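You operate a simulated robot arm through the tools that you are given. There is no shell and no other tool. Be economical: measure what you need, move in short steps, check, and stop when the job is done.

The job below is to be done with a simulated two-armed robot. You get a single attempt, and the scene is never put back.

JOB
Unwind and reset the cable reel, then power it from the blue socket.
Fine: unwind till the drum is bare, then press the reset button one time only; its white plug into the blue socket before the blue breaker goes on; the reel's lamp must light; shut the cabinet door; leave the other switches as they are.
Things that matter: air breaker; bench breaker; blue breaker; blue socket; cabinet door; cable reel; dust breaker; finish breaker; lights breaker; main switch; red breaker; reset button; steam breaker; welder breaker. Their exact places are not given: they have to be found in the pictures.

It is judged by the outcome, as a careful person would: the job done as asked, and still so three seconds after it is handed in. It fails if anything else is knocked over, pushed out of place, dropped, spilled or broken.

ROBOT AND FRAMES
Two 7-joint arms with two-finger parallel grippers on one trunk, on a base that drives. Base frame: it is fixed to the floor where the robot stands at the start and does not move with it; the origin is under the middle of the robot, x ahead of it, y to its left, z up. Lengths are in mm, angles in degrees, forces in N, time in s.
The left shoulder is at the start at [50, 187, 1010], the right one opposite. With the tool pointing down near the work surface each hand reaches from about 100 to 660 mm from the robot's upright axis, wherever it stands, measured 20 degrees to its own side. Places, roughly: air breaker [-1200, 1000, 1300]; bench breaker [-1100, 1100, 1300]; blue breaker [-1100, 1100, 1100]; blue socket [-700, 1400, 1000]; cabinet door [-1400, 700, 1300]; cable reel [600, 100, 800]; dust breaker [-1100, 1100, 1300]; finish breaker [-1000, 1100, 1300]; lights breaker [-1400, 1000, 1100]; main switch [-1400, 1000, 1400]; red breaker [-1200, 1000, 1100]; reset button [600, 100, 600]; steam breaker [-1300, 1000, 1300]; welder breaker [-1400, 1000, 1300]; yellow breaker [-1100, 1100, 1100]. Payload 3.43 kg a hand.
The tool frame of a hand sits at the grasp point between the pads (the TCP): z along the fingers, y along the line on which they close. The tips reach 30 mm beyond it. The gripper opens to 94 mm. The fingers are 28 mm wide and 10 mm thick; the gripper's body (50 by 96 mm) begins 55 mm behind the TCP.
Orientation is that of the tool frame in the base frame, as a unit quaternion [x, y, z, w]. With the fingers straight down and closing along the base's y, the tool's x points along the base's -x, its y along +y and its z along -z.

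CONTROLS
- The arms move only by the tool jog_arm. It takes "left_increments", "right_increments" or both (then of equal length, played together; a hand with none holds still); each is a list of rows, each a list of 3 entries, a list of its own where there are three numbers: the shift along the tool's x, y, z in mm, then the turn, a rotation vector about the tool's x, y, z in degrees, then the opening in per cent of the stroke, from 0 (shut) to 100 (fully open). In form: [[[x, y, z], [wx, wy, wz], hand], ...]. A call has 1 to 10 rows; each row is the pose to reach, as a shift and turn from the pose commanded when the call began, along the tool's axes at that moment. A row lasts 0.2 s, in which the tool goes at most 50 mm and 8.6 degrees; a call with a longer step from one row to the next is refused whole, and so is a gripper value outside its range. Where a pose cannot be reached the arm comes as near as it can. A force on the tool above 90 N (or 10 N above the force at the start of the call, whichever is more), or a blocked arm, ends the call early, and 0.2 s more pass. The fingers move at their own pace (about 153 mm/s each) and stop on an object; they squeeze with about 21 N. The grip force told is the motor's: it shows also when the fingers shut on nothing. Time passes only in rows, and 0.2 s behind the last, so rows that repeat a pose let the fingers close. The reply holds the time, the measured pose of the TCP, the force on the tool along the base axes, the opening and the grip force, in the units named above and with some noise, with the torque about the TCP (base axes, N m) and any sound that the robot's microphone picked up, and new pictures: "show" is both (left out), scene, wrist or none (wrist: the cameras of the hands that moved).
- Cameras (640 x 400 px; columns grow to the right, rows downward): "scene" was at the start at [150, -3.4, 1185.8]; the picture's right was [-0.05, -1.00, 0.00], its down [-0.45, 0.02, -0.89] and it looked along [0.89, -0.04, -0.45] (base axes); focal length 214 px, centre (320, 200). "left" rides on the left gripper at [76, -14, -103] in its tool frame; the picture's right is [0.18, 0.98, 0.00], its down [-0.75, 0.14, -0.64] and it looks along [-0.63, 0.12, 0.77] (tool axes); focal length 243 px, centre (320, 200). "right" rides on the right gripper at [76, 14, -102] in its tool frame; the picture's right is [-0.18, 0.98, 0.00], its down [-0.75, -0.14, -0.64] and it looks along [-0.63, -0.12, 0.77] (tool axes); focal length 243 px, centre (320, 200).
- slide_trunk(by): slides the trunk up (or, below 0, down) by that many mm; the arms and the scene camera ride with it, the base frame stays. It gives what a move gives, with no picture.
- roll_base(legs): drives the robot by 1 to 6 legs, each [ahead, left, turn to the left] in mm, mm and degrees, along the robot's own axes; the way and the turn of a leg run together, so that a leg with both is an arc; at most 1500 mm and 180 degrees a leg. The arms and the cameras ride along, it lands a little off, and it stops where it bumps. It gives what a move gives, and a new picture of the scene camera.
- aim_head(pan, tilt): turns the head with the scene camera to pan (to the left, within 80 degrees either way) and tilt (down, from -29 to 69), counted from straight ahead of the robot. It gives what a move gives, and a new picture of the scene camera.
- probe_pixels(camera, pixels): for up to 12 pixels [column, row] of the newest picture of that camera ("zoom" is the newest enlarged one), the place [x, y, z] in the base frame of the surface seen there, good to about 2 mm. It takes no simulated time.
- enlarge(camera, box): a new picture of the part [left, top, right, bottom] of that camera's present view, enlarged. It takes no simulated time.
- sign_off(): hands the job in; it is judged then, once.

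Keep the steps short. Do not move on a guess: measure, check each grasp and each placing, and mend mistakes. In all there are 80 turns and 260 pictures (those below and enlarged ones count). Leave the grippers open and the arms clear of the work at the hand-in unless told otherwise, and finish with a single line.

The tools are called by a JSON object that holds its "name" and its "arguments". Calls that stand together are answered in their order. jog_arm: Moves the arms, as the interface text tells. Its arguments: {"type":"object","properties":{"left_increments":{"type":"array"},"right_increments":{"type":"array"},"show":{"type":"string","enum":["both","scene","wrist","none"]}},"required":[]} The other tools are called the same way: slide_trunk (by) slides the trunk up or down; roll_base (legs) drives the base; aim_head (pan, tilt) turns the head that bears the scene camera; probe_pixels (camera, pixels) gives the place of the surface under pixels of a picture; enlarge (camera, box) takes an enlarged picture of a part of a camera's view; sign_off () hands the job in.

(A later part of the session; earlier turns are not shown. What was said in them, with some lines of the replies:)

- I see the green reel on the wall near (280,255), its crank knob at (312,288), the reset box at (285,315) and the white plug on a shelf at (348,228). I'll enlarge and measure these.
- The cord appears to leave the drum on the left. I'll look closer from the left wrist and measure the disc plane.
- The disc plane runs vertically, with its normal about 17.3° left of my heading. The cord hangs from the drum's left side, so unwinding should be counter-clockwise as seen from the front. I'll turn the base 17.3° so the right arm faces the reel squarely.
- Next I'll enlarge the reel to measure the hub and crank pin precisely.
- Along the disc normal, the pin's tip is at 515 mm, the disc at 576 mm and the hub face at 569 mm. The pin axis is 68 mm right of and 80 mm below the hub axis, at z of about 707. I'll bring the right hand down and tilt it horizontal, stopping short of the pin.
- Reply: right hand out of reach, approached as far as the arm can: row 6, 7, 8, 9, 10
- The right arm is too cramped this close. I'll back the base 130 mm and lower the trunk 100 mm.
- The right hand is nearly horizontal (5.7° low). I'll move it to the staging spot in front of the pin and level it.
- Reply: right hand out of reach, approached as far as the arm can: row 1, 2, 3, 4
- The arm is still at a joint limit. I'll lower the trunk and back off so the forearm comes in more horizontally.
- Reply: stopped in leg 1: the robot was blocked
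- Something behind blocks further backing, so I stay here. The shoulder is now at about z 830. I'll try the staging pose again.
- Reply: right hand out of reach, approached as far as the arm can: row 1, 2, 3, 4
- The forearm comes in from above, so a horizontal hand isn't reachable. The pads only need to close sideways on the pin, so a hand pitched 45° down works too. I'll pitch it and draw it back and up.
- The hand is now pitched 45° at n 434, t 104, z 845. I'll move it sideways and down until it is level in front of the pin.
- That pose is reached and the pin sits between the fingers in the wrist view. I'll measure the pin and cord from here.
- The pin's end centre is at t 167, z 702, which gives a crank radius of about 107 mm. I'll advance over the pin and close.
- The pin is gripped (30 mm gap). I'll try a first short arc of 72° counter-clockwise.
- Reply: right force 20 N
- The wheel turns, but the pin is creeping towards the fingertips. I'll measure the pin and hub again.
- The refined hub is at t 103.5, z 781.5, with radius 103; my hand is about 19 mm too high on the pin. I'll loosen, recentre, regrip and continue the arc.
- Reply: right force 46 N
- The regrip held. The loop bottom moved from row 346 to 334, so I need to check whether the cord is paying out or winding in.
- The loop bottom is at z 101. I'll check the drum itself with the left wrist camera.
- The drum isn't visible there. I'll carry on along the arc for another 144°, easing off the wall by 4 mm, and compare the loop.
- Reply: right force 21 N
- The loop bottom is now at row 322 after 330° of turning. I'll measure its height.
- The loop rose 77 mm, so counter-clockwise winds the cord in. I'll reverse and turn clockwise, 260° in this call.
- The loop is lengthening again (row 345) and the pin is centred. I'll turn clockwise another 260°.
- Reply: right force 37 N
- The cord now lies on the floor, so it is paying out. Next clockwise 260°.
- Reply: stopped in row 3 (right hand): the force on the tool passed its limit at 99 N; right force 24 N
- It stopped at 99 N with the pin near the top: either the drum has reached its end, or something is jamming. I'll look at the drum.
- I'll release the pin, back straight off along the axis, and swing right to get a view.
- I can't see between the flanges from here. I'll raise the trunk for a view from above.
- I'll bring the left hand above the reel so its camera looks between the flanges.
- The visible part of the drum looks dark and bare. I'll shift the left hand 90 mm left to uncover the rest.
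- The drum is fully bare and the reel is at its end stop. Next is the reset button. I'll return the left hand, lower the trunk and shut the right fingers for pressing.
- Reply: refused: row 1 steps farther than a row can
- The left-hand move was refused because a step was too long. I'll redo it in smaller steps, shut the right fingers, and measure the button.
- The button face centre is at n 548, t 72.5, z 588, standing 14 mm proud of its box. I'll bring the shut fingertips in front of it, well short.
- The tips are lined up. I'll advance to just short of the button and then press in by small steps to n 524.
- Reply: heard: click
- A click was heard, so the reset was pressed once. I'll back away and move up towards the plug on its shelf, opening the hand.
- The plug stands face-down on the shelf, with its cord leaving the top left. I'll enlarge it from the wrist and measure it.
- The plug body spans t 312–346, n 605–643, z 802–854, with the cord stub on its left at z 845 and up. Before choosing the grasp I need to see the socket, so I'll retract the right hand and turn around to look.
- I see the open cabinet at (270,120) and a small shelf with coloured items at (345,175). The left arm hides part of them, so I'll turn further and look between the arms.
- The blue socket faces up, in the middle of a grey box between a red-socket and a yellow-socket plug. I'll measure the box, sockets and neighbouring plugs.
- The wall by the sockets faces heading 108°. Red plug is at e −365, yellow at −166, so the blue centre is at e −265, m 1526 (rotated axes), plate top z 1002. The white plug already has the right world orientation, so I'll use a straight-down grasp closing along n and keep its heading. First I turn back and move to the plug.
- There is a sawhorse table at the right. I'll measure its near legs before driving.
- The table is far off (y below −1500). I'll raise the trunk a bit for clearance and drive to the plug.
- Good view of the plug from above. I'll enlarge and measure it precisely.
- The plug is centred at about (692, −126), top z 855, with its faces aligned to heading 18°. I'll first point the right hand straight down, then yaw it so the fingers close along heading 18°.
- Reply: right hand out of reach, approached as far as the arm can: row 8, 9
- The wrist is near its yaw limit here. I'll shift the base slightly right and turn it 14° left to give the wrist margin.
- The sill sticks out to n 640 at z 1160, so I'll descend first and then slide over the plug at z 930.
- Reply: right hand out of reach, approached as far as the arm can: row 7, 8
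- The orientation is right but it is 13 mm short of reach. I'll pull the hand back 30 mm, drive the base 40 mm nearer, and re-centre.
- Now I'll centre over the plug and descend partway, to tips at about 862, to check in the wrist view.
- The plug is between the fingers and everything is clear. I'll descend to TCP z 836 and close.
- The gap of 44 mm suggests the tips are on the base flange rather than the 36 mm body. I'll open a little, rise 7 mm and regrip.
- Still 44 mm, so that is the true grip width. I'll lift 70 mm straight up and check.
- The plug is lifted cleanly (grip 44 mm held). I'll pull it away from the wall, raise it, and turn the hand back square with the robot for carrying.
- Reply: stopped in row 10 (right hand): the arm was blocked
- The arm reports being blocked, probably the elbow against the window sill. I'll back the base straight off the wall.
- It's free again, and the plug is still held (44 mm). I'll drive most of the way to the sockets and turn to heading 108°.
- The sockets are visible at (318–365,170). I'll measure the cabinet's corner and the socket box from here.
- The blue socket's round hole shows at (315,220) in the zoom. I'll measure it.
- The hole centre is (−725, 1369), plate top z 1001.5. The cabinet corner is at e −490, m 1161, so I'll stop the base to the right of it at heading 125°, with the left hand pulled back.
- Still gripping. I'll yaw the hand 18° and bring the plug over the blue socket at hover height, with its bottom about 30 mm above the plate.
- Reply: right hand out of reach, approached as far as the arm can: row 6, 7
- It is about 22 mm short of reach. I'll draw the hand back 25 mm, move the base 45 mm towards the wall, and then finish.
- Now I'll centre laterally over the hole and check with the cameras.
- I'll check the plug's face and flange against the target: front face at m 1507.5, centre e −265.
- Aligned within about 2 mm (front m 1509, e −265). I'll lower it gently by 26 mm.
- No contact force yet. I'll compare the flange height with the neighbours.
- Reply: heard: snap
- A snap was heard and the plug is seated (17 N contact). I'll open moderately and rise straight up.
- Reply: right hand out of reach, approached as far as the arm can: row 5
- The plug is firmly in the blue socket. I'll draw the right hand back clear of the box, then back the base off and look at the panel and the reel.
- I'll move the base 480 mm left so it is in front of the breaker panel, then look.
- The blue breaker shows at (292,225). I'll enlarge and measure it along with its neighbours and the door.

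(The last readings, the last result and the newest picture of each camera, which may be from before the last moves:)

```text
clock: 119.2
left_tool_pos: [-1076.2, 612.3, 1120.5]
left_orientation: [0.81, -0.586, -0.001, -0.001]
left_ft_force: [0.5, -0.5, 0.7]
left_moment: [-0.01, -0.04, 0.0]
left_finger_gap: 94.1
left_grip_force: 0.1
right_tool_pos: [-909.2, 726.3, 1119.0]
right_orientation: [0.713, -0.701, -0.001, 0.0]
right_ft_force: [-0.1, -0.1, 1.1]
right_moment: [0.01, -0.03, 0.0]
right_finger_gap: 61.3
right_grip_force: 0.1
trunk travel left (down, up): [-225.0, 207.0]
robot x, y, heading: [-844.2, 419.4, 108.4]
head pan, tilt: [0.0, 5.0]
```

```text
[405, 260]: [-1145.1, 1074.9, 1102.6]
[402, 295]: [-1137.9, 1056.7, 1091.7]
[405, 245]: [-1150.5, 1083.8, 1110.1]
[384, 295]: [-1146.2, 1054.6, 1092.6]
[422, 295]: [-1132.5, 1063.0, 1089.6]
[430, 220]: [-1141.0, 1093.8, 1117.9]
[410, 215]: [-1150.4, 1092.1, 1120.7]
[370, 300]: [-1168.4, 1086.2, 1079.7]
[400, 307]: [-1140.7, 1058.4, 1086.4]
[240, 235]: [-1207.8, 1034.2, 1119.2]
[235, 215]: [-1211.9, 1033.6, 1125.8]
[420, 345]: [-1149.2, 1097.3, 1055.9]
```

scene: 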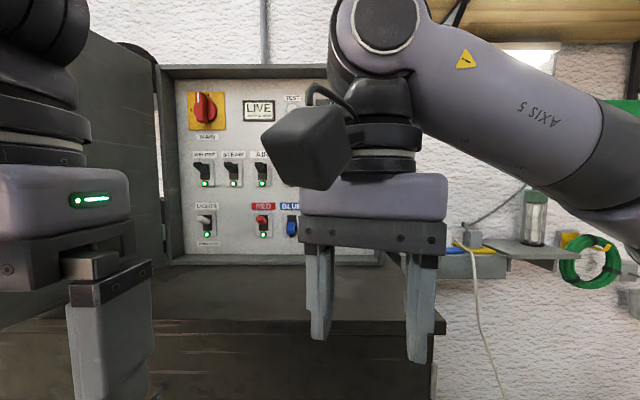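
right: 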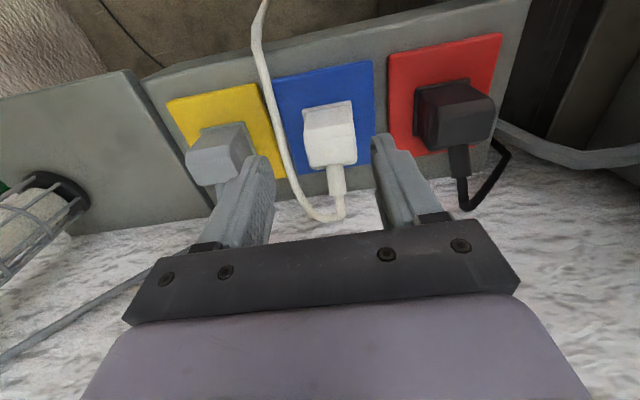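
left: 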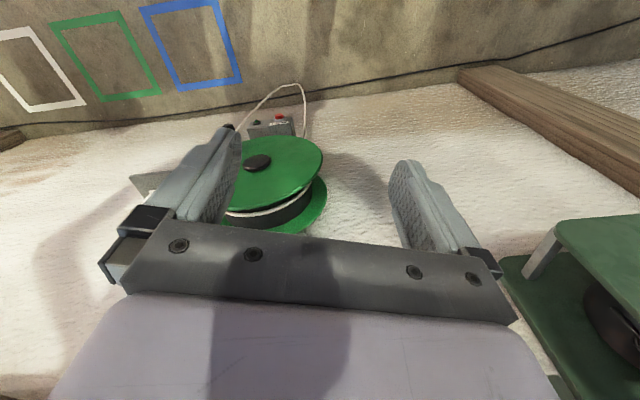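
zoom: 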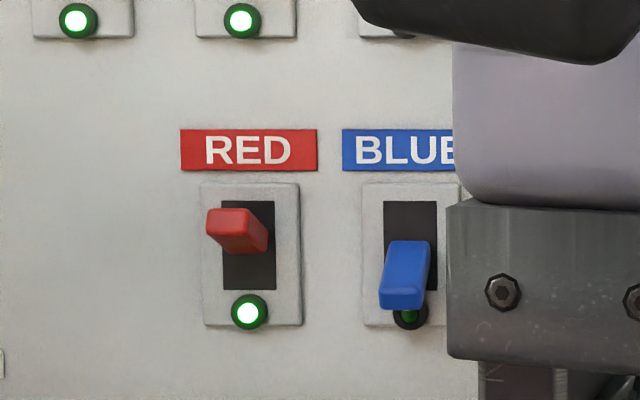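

The blue lever points down: tip at e −757, m 1358, z 1089, pivot z about 1107; the red one in the up position has its tip at z 1123. I'll drive 110 mm ahead and bring the shut right hand, pitched 45°, in front of and below the lever.

{"name": "roll_base", "arguments": {"legs": [[110, 0, 0]]}}

{"name": "jog_arm", "arguments": {"right_increments": [[[-24, 28, 8], [-1.2, -7.4, -2.85], 0], [[-48, 56, 16], [-2.4, -14.9, -5.7], 0], [[-73, 83.5, 24], [-3.55, -22.3, -8.55], 0], [[-97, 111, 32], [-4.7, -29.7, -11.4], 0], [[-121, 139, 40], [-5.9, -37.2, -14.25], 0], [[-145.5, 167, 47], [-7.1, -44.6, -17.1], 0], [[-145.5, 167, 47], [-7.1, -44.6, -17.1], 0]]}}

```text
clock: 120.4
left_tool_pos: [-1109.7, 717.0, 1121.2]
left_orientation: [0.811, -0.585, -0.002, 0.0]
left_ft_force: [0.1, 0.1, 0.9]
left_moment: [0.03, -0.01, 0.03]
left_finger_gap: 94.1
left_grip_force: 0.1
right_tool_pos: [-944.5, 832.1, 1119.2]
right_orientation: [0.713, -0.701, 0.0, 0.0]
right_ft_force: [-0.3, 0.7, -0.3]
right_moment: [0.03, 0.02, 0.04]
right_finger_gap: 61.1
right_grip_force: 0.1
trunk travel left (down, up): [-225.0, 207.0]
robot x, y, heading: [-877.5, 526.0, 108.7]
head pan, tilt: [0.0, 5.0]
```

scene: 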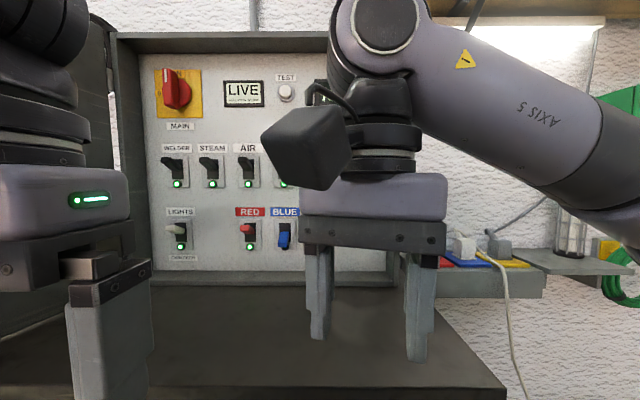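

```text
clock: 122.0
left_tool_pos: [-1111.8, 716.5, 1120.7]
left_orientation: [0.811, -0.585, -0.001, 0.0]
left_ft_force: [0.2, -0.1, 0.6]
left_moment: [-0.02, 0.02, 0.0]
left_finger_gap: 94.0
left_grip_force: 0.1
right_tool_pos: [-1112.8, 974.5, 1073.0]
right_orientation: [0.753, -0.535, -0.313, -0.221]
right_ft_force: [0.5, -0.2, 0.5]
right_moment: [0.02, 0.0, 0.02]
right_finger_gap: 0.0
right_grip_force: 20.4
trunk travel left (down, up): [-225.0, 207.0]
robot x, y, heading: [-878.8, 525.7, 108.3]
head pan, tilt: [0.0, 5.0]
```

scene: 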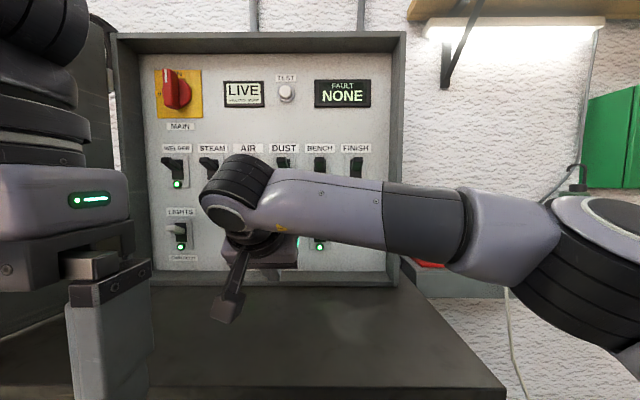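
right: 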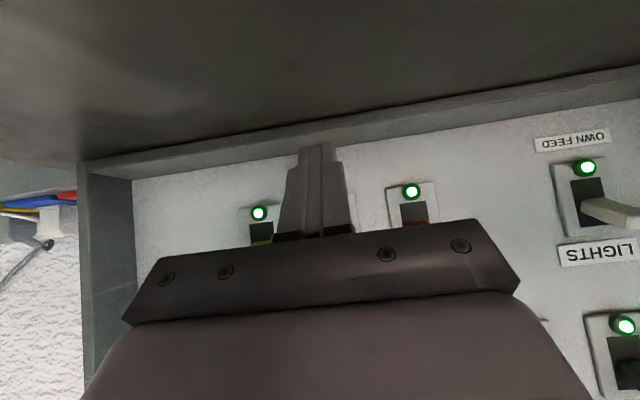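

The fingertips are lined up at e −757, below the lever. I'll advance under it and then push up 46 mm.

{"name": "jog_arm", "arguments": {"right_increments": [[[-24, -0.8, 24], [0, 0, 0], 0], [[-48.4, -1.6, 48.5], [0, 0, 0], 0], [[-56.9, -1.6, 40], [0, 0, 0], 0], [[-65.4, -1.6, 31.5], [0, 0, 0], 0], [[-73.9, -1.6, 23], [0, 0, 0], 0], [[-81, -1.6, 16], [0, 0, 0], 0]]}}

```text
clock: 123.4
left_tool_pos: [-1110.9, 717.7, 1120.9]
left_orientation: [0.811, -0.586, -0.001, 0.0]
left_ft_force: [-0.6, 0.1, 1.0]
left_moment: [0.0, -0.01, -0.02]
left_finger_gap: 94.1
left_grip_force: 0.1
right_tool_pos: [-1134.5, 1038.3, 1113.3]
right_orientation: [0.755, -0.536, -0.308, -0.219]
right_ft_force: [7.0, -9.5, -25.6]
right_moment: [-0.36, -0.06, -0.09]
right_finger_gap: 0.0
right_grip_force: 21.0
trunk travel left (down, up): [-225.0, 207.0]
robot x, y, heading: [-878.7, 523.1, 108.4]
head pan, tilt: [0.0, 5.0]
```

scene: 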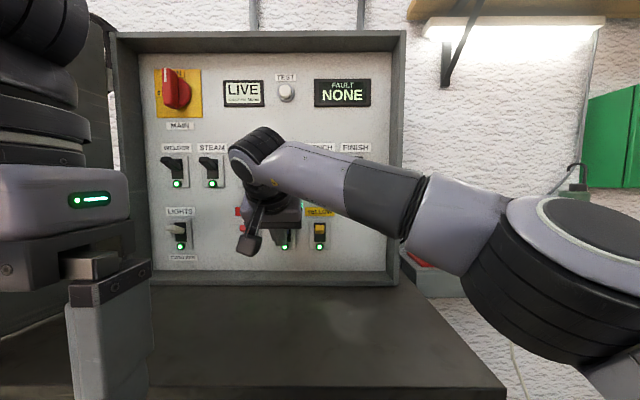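
right: 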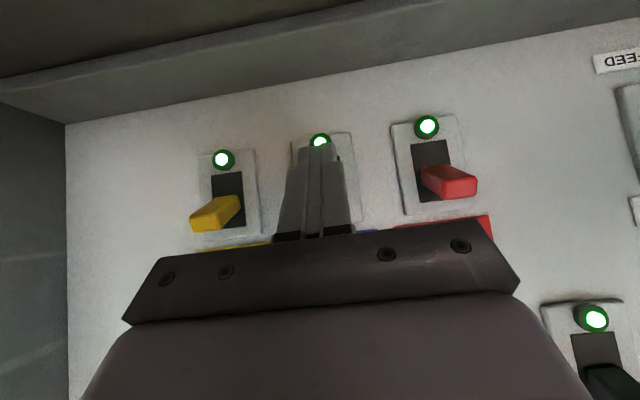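

The blue breaker's lamp is lit. I'll ease down a little and pull straight back, then check all breakers and FAULT.

{"name": "jog_arm", "arguments": {"right_increments": [[[4.5, 0, 4.5], [0, 0, 0], 0], [[32, 0, -23], [0, 0, 0], 0], [[60, 0, -51], [0, 0, 0], 0], [[88, 0, -79], [0, 0, 0], 0], [[116, 0, -107], [0, 0, 0], 0], [[144, -20, -135], [0, 0, 0], 0], [[150, -65, -141], [0, 0, 0], 0], [[150, -110, -141], [0, 0, 0], 0]]}}

{"name": "enlarge", "arguments": {"camera": "scene", "box": [100, 30, 420, 290]}}

```text
clock: 124.8
left_tool_pos: [-1102.2, 705.1, 1121.6]
left_orientation: [0.79, -0.612, 0.013, 0.004]
left_ft_force: [-1.3, -2.5, -0.6]
left_moment: [-0.03, 0.04, -0.13]
left_finger_gap: 93.3
left_grip_force: 0.2
right_tool_pos: [-1062.3, 887.2, 1117.1]
right_orientation: [0.732, -0.558, -0.319, -0.226]
right_ft_force: [0.4, 3.1, 0.3]
right_moment: [-0.1, 0.01, 0.16]
right_finger_gap: 0.0
right_grip_force: 21.0
trunk travel left (down, up): [-225.0, 207.0]
robot x, y, heading: [-881.2, 524.7, 108.4]
head pan, tilt: [0.0, 5.0]
stopped in row 6 (left hand): the force on the tool passed its limit at 97 N (the readings are from after the stop); the commanded pose is now the measured one
```

scene: 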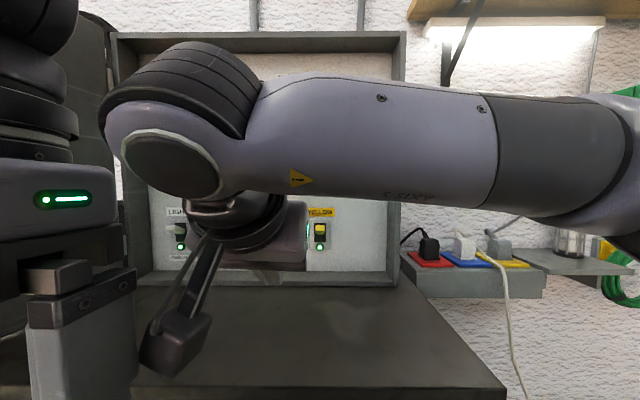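
right: 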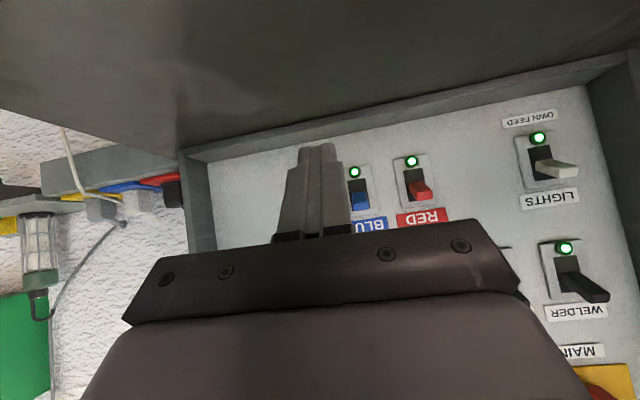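

```text
1.54 times, centred on (260, 160) of scene
```

zoom: 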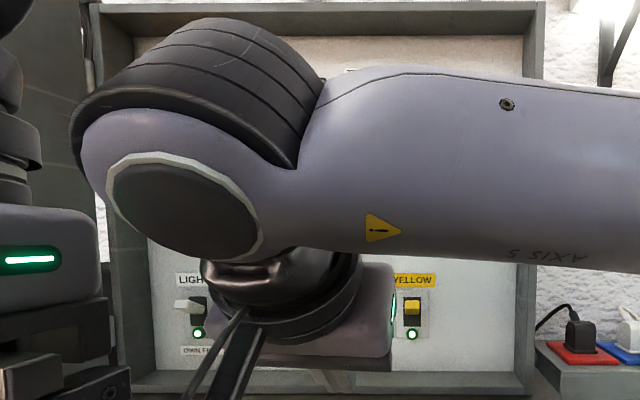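

The right wrist brushed the left hand while retreating. I'll move the right hand away to the right at once.

{"name": "jog_arm", "arguments": {"right_increments": [[[0, -40, 0], [0, 0, 0], 0], [[0, -80, 0], [0, 0, 0], 0], [[0, -120, 0], [0, 0, 0], 0], [[0, -160, 0], [0, 0, 0], 50], [[20, -200, -20], [0, 0, 0], 100], [[40, -240, -40], [0, 0, 0], 100]], "show": "scene"}}

{"name": "enlarge", "arguments": {"camera": "scene", "box": [100, 30, 420, 290]}}

```text
clock: 126.2
left_tool_pos: [-1101.5, 705.6, 1122.6]
left_orientation: [0.791, -0.611, 0.012, 0.004]
left_ft_force: [1.0, 0.1, 0.2]
left_moment: [0.01, -0.01, -0.01]
left_finger_gap: 94.0
left_grip_force: 0.0
right_tool_pos: [-815.1, 898.1, 1109.3]
right_orientation: [0.732, -0.557, -0.319, -0.226]
right_ft_force: [-0.4, 0.3, -0.2]
right_moment: [0.0, -0.01, 0.03]
right_finger_gap: 94.2
right_grip_force: 0.1
trunk travel left (down, up): [-225.0, 207.0]
robot x, y, heading: [-880.5, 528.8, 108.4]
head pan, tilt: [0.0, 5.0]
```

scene: 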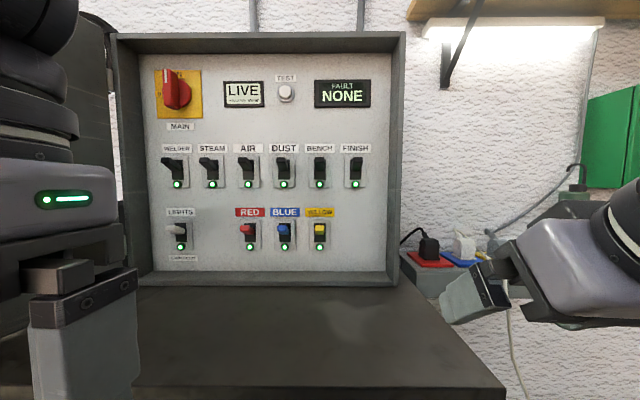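

```text
1.54 times, centred on (260, 160) of scene
5 turns are left
```

zoom: 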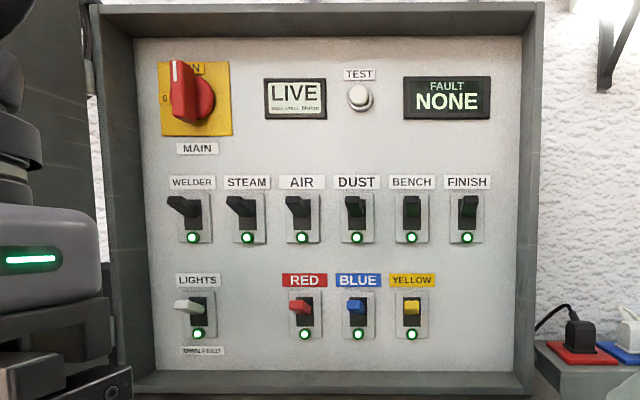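

All breakers are up, FAULT reads NONE and blue is on. Few turns remain, so I'll group moves. To shut the door I'll pull the right hand in, drive round in front of the open door's free edge, and measure the door.

{"name": "jog_arm", "arguments": {"right_increments": [[[31, 0, -31], [0, 0, 0], 100], [[62, 0, -62], [0, 0, 0], 100], [[92, 0, -92], [0, 0, 0], 100]], "left_increments": [[[0, 0, 0], [0, 0, 0], 50], [[0, 0, 0], [0, 0, 0], 0], [[0, 0, 0], [0, 0, 0], 0]], "show": "none"}}

{"name": "roll_base", "arguments": {"legs": [[-375, 0, 0], [0, 470, 0]]}}

{"name": "aim_head", "arguments": {"pan": 0, "tilt": 10}}

{"name": "probe_pixels", "arguments": {"camera": "scene", "pixels": [[290, 170], [310, 170], [325, 170], [340, 170], [350, 170], [360, 170], [370, 170], [380, 170], [390, 170], [400, 170], [415, 170], [430, 170]]}}

{"name": "probe_pixels", "arguments": {"camera": "scene", "pixels": [[240, 170], [260, 170], [275, 170], [300, 100], [330, 100], [360, 100], [390, 100], [420, 100], [300, 230], [330, 230], [360, 230], [390, 230]]}}

```text
clock: 127.0
left_tool_pos: [-1101.2, 704.6, 1122.5]
left_orientation: [0.791, -0.611, 0.013, 0.002]
left_ft_force: [1.0, -0.7, 0.5]
left_moment: [-0.02, -0.02, -0.02]
left_finger_gap: 0.0
left_grip_force: 21.0
right_tool_pos: [-781.2, 774.1, 1105.7]
right_orientation: [0.732, -0.558, -0.319, -0.225]
right_ft_force: [-0.3, -0.1, 0.2]
right_moment: [0.01, 0.02, 0.01]
right_finger_gap: 94.0
right_grip_force: 0.0
trunk travel left (down, up): [-225.0, 207.0]
robot x, y, heading: [-878.8, 528.4, 108.4]
head pan, tilt: [0.0, 5.0]
```

```text
clock: 133.7
left_tool_pos: [-1428.3, 198.8, 1122.3]
left_orientation: [0.792, -0.611, 0.012, 0.002]
left_ft_force: [0.0, 0.0, 0.2]
left_moment: [0.0, -0.04, 0.02]
left_finger_gap: 0.2
left_grip_force: 21.3
right_tool_pos: [-1108.0, 268.5, 1105.9]
right_orientation: [0.734, -0.556, -0.319, -0.224]
right_ft_force: [0.1, 0.7, 0.6]
right_moment: [0.01, 0.0, -0.01]
right_finger_gap: 93.8
right_grip_force: 0.1
trunk travel left (down, up): [-225.0, 207.0]
robot x, y, heading: [-1207.1, 20.7, 108.6]
head pan, tilt: [0.0, 5.0]
```

scene: 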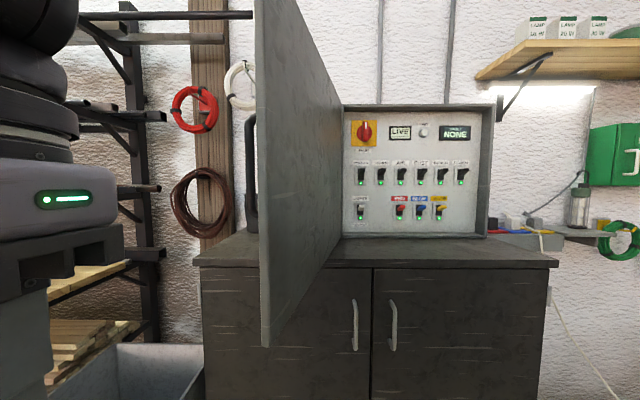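

```text
clock: 134.3
left_tool_pos: [-1429.5, 200.1, 1122.5]
left_orientation: [0.792, -0.611, 0.011, 0.002]
left_ft_force: [-0.3, -0.4, -0.2]
left_moment: [0.03, -0.02, -0.03]
left_finger_gap: 0.0
left_grip_force: 20.9
right_tool_pos: [-1109.0, 267.7, 1105.8]
right_orientation: [0.734, -0.556, -0.319, -0.224]
right_ft_force: [-0.6, 0.4, 1.0]
right_moment: [0.01, 0.0, 0.02]
right_finger_gap: 93.8
right_grip_force: 0.0
trunk travel left (down, up): [-225.0, 207.0]
robot x, y, heading: [-1207.3, 19.2, 108.8]
head pan, tilt: [0.0, 10.0]
```

scene: 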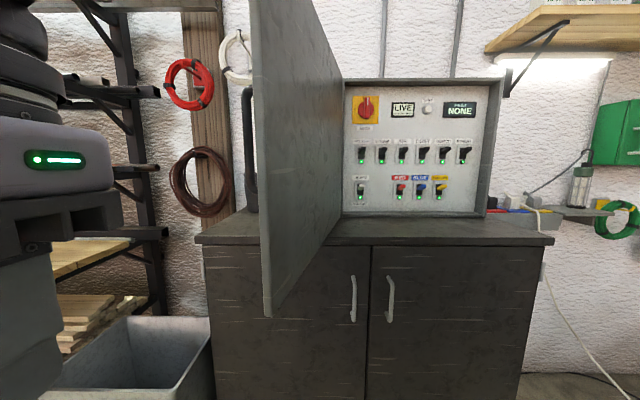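

```text
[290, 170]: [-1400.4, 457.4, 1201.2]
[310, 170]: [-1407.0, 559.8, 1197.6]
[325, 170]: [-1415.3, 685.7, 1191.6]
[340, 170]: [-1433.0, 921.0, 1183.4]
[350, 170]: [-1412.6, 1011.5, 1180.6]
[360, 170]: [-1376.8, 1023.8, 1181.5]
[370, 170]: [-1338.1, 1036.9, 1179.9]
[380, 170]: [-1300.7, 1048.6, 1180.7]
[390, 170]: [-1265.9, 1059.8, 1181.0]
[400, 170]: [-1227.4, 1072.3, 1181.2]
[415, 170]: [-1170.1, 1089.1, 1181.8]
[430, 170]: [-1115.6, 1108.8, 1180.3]
```

```text
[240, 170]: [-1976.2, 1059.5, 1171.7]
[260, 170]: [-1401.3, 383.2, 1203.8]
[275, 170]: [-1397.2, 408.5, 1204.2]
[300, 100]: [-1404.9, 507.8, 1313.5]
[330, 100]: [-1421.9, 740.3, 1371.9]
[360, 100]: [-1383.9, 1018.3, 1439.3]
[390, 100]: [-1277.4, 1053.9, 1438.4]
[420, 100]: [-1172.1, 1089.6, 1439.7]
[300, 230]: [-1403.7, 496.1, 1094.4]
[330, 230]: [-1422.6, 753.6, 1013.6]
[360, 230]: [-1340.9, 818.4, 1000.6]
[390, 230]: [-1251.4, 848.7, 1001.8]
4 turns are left
```

The door's free edge is at e −1214, m 797, and its hinge at e −1078, m 1319. I'll extend the shut left hand past the edge on the outer side, then sweep the door round with base legs along its arc.

{"name": "jog_arm", "arguments": {"left_increments": [[[0, 37, 0], [0, 0, 0], 0], [[-45, 37, 0], [0, 0, 0], 0], [[-90, 37, 0], [0, 0, 0], 0], [[-135, 37, 0], [0, 0, 0], 0], [[-175, 37, 0], [0, 0, 0], 0], [[-205, 37, 0], [0, 0, 0], 0]], "show": "scene"}}

{"name": "roll_base", "arguments": {"legs": [[-13, -305, 0], [92, -238, 0], [175, -147, 0], [125, -44, 0]]}}

{"name": "aim_head", "arguments": {"pan": 25, "tilt": 5}}

{"name": "probe_pixels", "arguments": {"camera": "scene", "pixels": [[100, 60], [150, 60], [200, 60], [250, 60], [300, 60], [350, 60], [400, 60], [100, 240], [200, 240], [300, 240], [350, 240], [400, 240]]}}

```text
clock: 135.7
left_tool_pos: [-1517.5, 388.2, 1117.3]
left_orientation: [0.792, -0.611, 0.012, 0.003]
left_ft_force: [-1.0, -0.2, 0.0]
left_moment: [0.0, 0.03, -0.03]
left_finger_gap: 0.0
left_grip_force: 21.0
right_tool_pos: [-1108.5, 268.7, 1106.2]
right_orientation: [0.734, -0.556, -0.319, -0.224]
right_ft_force: [0.4, -0.4, 0.9]
right_moment: [-0.01, 0.01, -0.05]
right_finger_gap: 93.9
right_grip_force: 0.0
trunk travel left (down, up): [-225.0, 207.0]
robot x, y, heading: [-1208.2, 17.0, 108.7]
head pan, tilt: [0.0, 10.0]
```

scene: 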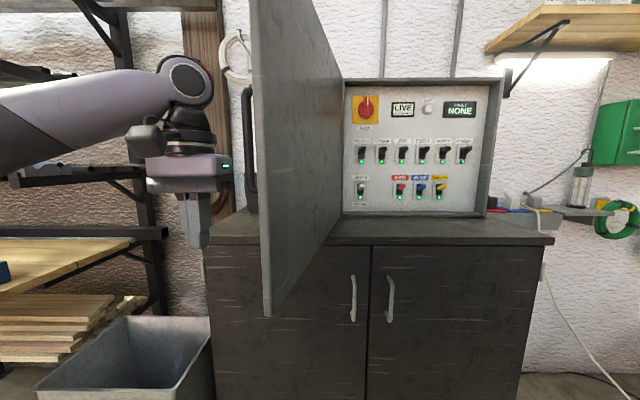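

```text
clock: 143.7
left_tool_pos: [-949.6, 979.2, 1116.6]
left_orientation: [0.794, -0.608, 0.013, 0.002]
left_ft_force: [-17.7, -1.8, 1.0]
left_moment: [0.16, -1.14, 0.75]
left_finger_gap: 0.0
left_grip_force: 21.0
right_tool_pos: [-539.1, 860.3, 1105.3]
right_orientation: [0.735, -0.555, -0.318, -0.224]
right_ft_force: [0.4, 0.7, 0.8]
right_moment: [-0.01, 0.0, -0.01]
right_finger_gap: 94.0
right_grip_force: 0.1
trunk travel left (down, up): [-225.0, 207.0]
robot x, y, heading: [-631.4, 613.1, 108.5]
head pan, tilt: [0.0, 10.0]
```

scene: 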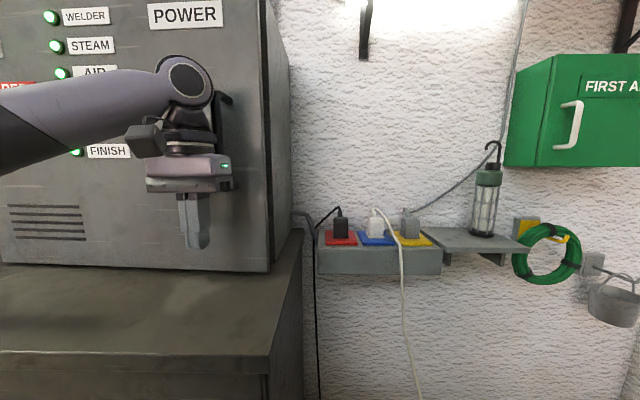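

```text
clock: 144.6
left_tool_pos: [-948.8, 981.4, 1115.2]
left_orientation: [0.795, -0.607, 0.014, 0.003]
left_ft_force: [-9.3, -1.2, -1.6]
left_moment: [-0.01, -0.62, 0.36]
left_finger_gap: 0.0
left_grip_force: 21.9
right_tool_pos: [-538.2, 860.5, 1106.0]
right_orientation: [0.735, -0.556, -0.318, -0.224]
right_ft_force: [-1.0, -0.4, -0.1]
right_moment: [-0.02, 0.01, -0.01]
right_finger_gap: 94.0
right_grip_force: 0.2
trunk travel left (down, up): [-225.0, 207.0]
robot x, y, heading: [-634.7, 609.9, 108.7]
head pan, tilt: [25.0, 5.0]
```

scene: 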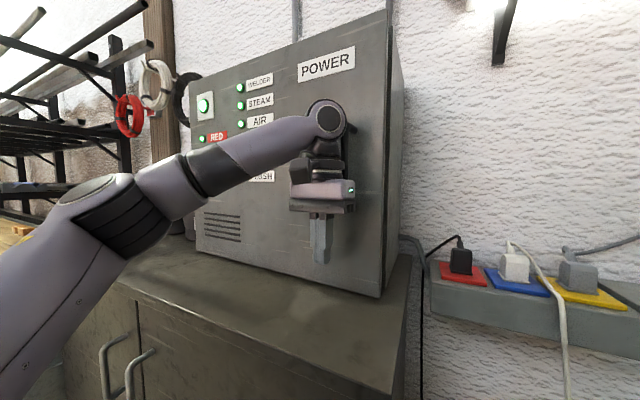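

```text
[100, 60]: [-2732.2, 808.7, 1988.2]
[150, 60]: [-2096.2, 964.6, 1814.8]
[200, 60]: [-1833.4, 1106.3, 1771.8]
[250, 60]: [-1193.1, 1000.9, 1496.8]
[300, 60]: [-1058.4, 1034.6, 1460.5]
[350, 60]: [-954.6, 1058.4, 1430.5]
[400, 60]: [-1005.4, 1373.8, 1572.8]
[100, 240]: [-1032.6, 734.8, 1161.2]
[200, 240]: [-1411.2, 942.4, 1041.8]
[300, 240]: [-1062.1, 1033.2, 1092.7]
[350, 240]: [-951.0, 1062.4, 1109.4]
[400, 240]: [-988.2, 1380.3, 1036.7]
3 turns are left
```

The door is about 3° from shut, with the hand beside its handle. I'll shift the hand 15 mm left, push it home, then retreat, open the hand, and view the door and the reel lamp.

{"name": "jog_arm", "arguments": {"left_increments": [[[0, 15, 0], [0, 0, 0], 0], [[-15, 15, 0], [0, 0, 0], 0], [[-28, 15, 0], [0, 0, 0], 0], [[-38, 15, 0], [0, 0, 0], 0], [[-46, 15, 0], [0, 0, 0], 0], [[-52, 15, 0], [0, 0, 0], 0], [[-58, 15, 0], [0, 0, 0], 0], [[-64, 15, 0], [0, 0, 0], 0], [[-64, 15, 0], [0, 0, 0], 0]], "show": "scene"}}

{"name": "jog_arm", "arguments": {"left_increments": [[[40, 0, 0], [0, 0, 0], 0], [[85, 0, 0], [0, 0, 0], 50], [[130, 0, 0], [0, 0, 0], 100], [[130, 0, 0], [0, 0, 0], 100]], "show": "scene"}}

{"name": "probe_pixels", "arguments": {"camera": "scene", "pixels": [[250, 60], [300, 60], [350, 60], [210, 100], [200, 240], [375, 240], [375, 200], [375, 150], [380, 60], [370, 270]]}}

{"name": "roll_base", "arguments": {"legs": [[-250, 0, 0], [0, 0, -70]]}}

{"name": "aim_head", "arguments": {"pan": -52, "tilt": 20}}

{"name": "enlarge", "arguments": {"camera": "scene", "box": [240, 120, 400, 260]}}

```text
clock: 145.9
left_tool_pos: [-970.8, 1007.6, 1118.3]
left_orientation: [0.785, -0.619, 0.015, 0.013]
left_ft_force: [1.7, -47.6, -13.6]
left_moment: [4.38, 0.65, -1.52]
left_finger_gap: 0.0
left_grip_force: 20.9
right_tool_pos: [-538.1, 853.5, 1107.8]
right_orientation: [0.734, -0.553, -0.321, -0.226]
right_ft_force: [0.6, -0.8, 0.3]
right_moment: [0.0, 0.0, -0.01]
right_finger_gap: 94.0
right_grip_force: 0.0
trunk travel left (down, up): [-225.0, 207.0]
robot x, y, heading: [-634.6, 606.4, 108.9]
head pan, tilt: [25.0, 5.0]
stopped in row 6 (left hand): the force on the tool passed its limit at 97 N (the readings are from after the stop); the commanded pose is now the measured one
```

scene: 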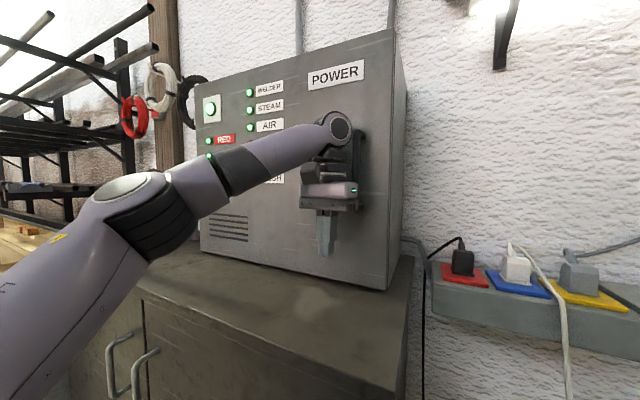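

```text
clock: 146.9
left_tool_pos: [-941.9, 889.9, 1119.8]
left_orientation: [0.788, -0.615, 0.016, 0.013]
left_ft_force: [-0.1, -0.4, 0.9]
left_moment: [0.0, -0.03, 0.02]
left_finger_gap: 93.9
left_grip_force: 0.1
right_tool_pos: [-537.6, 859.5, 1106.6]
right_orientation: [0.735, -0.555, -0.32, -0.224]
right_ft_force: [0.0, -1.2, -0.6]
right_moment: [-0.03, -0.01, -0.01]
right_finger_gap: 93.9
right_grip_force: 0.0
trunk travel left (down, up): [-225.0, 207.0]
robot x, y, heading: [-633.3, 605.8, 109.0]
head pan, tilt: [25.0, 5.0]
```

scene: 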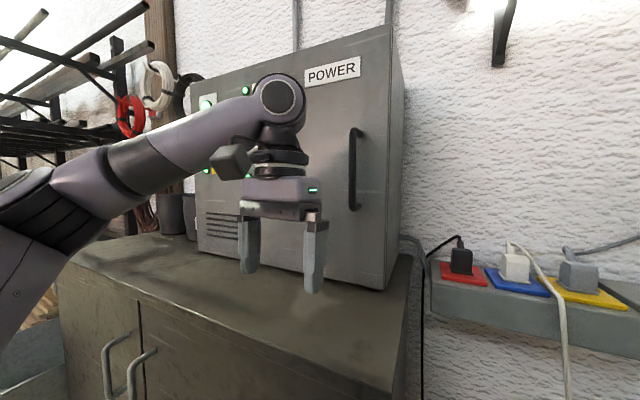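

```text
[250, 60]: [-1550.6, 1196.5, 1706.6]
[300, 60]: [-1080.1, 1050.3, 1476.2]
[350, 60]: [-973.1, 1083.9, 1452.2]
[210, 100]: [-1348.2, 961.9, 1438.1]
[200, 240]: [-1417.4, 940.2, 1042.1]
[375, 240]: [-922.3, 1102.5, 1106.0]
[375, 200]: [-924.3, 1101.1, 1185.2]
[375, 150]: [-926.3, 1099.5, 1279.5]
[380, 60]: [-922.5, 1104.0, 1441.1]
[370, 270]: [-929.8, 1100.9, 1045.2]
```

```text
clock: 151.7
left_tool_pos: [-398.9, 756.6, 1120.6]
left_orientation: [-0.293, 0.956, -0.006, -0.02]
left_ft_force: [0.4, 0.2, -0.1]
left_moment: [0.0, 0.0, -0.01]
left_finger_gap: 94.0
left_grip_force: 0.1
right_tool_pos: [-285.9, 367.5, 1105.8]
right_orientation: [-0.285, 0.876, 0.134, 0.366]
right_ft_force: [0.1, 0.1, -0.2]
right_moment: [0.08, -0.01, 0.0]
right_finger_gap: 94.0
right_grip_force: 0.0
trunk travel left (down, up): [-225.0, 207.0]
robot x, y, heading: [-557.6, 372.7, 38.9]
head pan, tilt: [25.0, 5.0]
```

scene: 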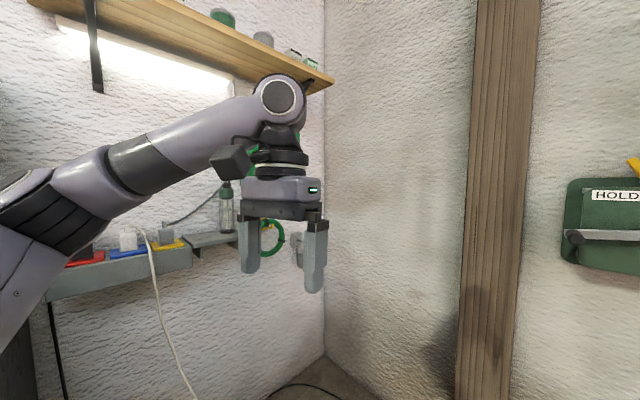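

```text
clock: 153.2
left_tool_pos: [-397.3, 757.1, 1119.7]
left_orientation: [-0.293, 0.956, -0.005, -0.02]
left_ft_force: [0.1, -0.8, 0.5]
left_moment: [0.03, 0.0, -0.01]
left_finger_gap: 94.1
left_grip_force: 0.0
right_tool_pos: [-285.9, 364.1, 1103.4]
right_orientation: [-0.287, 0.875, 0.125, 0.37]
right_ft_force: [29.9, -71.3, -32.1]
right_moment: [4.83, -0.65, 6.7]
right_finger_gap: 93.8
right_grip_force: 0.1
trunk travel left (down, up): [-225.0, 207.0]
robot x, y, heading: [-553.7, 375.1, 39.0]
head pan, tilt: [-52.0, 20.0]
```

scene: 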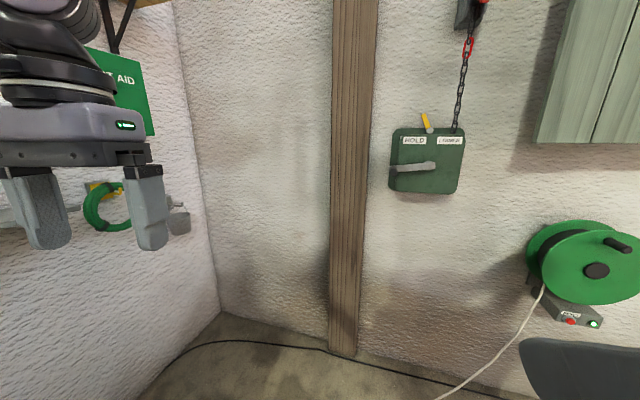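

```text
2.86 times, centred on (320, 190) of scene
2 turns are left
```

zoom: 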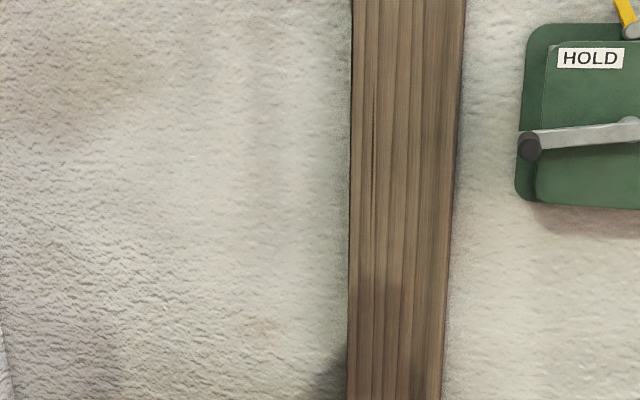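

The door is shut (its face lies at 18.2°, flush with the cabinet), and the reel's green lamp looks lit at (594,323). The right arm shows a contact force, likely against my own head. I'll enlarge the lamp, then turn the head back to relieve it.

{"name": "enlarge", "arguments": {"camera": "scene", "box": [500, 200, 640, 340]}}

{"name": "aim_head", "arguments": {"pan": 0, "tilt": 20}}

{"name": "jog_arm", "arguments": {"right_increments": [[[0, 0, 0], [0, 0, 0], 100], [[0, 0, 0], [0, 0, 0], 100]], "show": "scene"}}

```text
2.86 times, centred on (570, 270) of scene
```

zoom: 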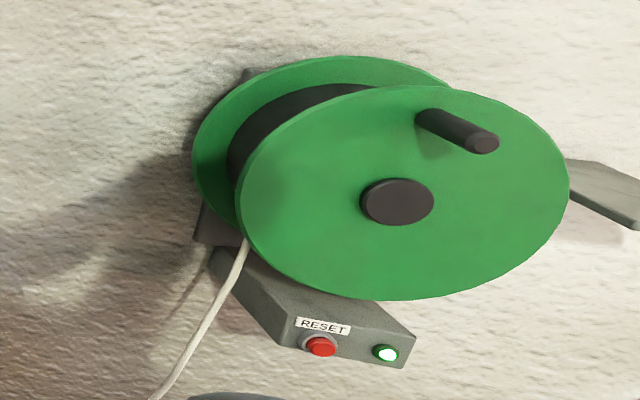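

```text
clock: 154.4
left_tool_pos: [-397.1, 756.4, 1120.0]
left_orientation: [-0.293, 0.956, -0.005, -0.021]
left_ft_force: [0.4, 0.9, -0.5]
left_moment: [0.04, -0.01, -0.01]
left_finger_gap: 94.1
left_grip_force: 0.1
right_tool_pos: [-287.9, 368.3, 1106.4]
right_orientation: [-0.283, 0.876, 0.135, 0.366]
right_ft_force: [0.0, -0.5, -0.5]
right_moment: [0.0, 0.01, 0.01]
right_finger_gap: 94.0
right_grip_force: 0.1
trunk travel left (down, up): [-225.0, 207.0]
robot x, y, heading: [-557.5, 368.6, 39.1]
head pan, tilt: [0.0, 20.0]
```

scene: 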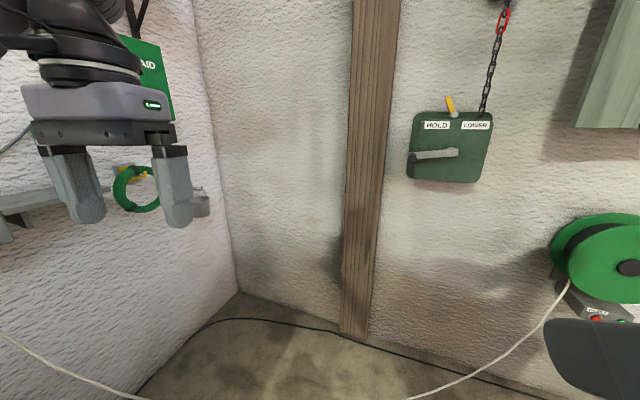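

```text
clock: 155.1
left_tool_pos: [-397.5, 757.3, 1119.0]
left_orientation: [-0.293, 0.956, -0.005, -0.02]
left_ft_force: [-0.2, 0.6, 0.0]
left_moment: [-0.01, 0.01, 0.02]
left_finger_gap: 93.9
left_grip_force: 0.0
right_tool_pos: [-286.6, 368.8, 1106.6]
right_orientation: [-0.285, 0.875, 0.134, 0.367]
right_ft_force: [0.0, 0.4, 0.6]
right_moment: [-0.04, -0.01, -0.01]
right_finger_gap: 94.0
right_grip_force: 0.1
trunk travel left (down, up): [-225.0, 207.0]
robot x, y, heading: [-557.1, 373.9, 39.1]
head pan, tilt: [0.0, 20.0]
1 turns are left
```

scene: 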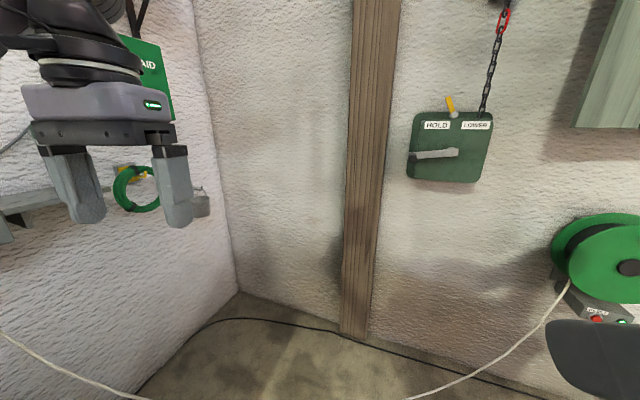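

The drum is bare, the reel's lamp is lit, the plug is in the blue socket, the blue breaker is on and the door is shut. Both grippers are open and clear, so I'm handing in.

{"name": "sign_off", "arguments": {}}

```text
The job is handed in.
```

The reel is unwound to a bare drum and reset with one press; its white plug went into the blue socket before the blue breaker went on, its lamp is lit, the cabinet door is shut, and the other switches are as they were.
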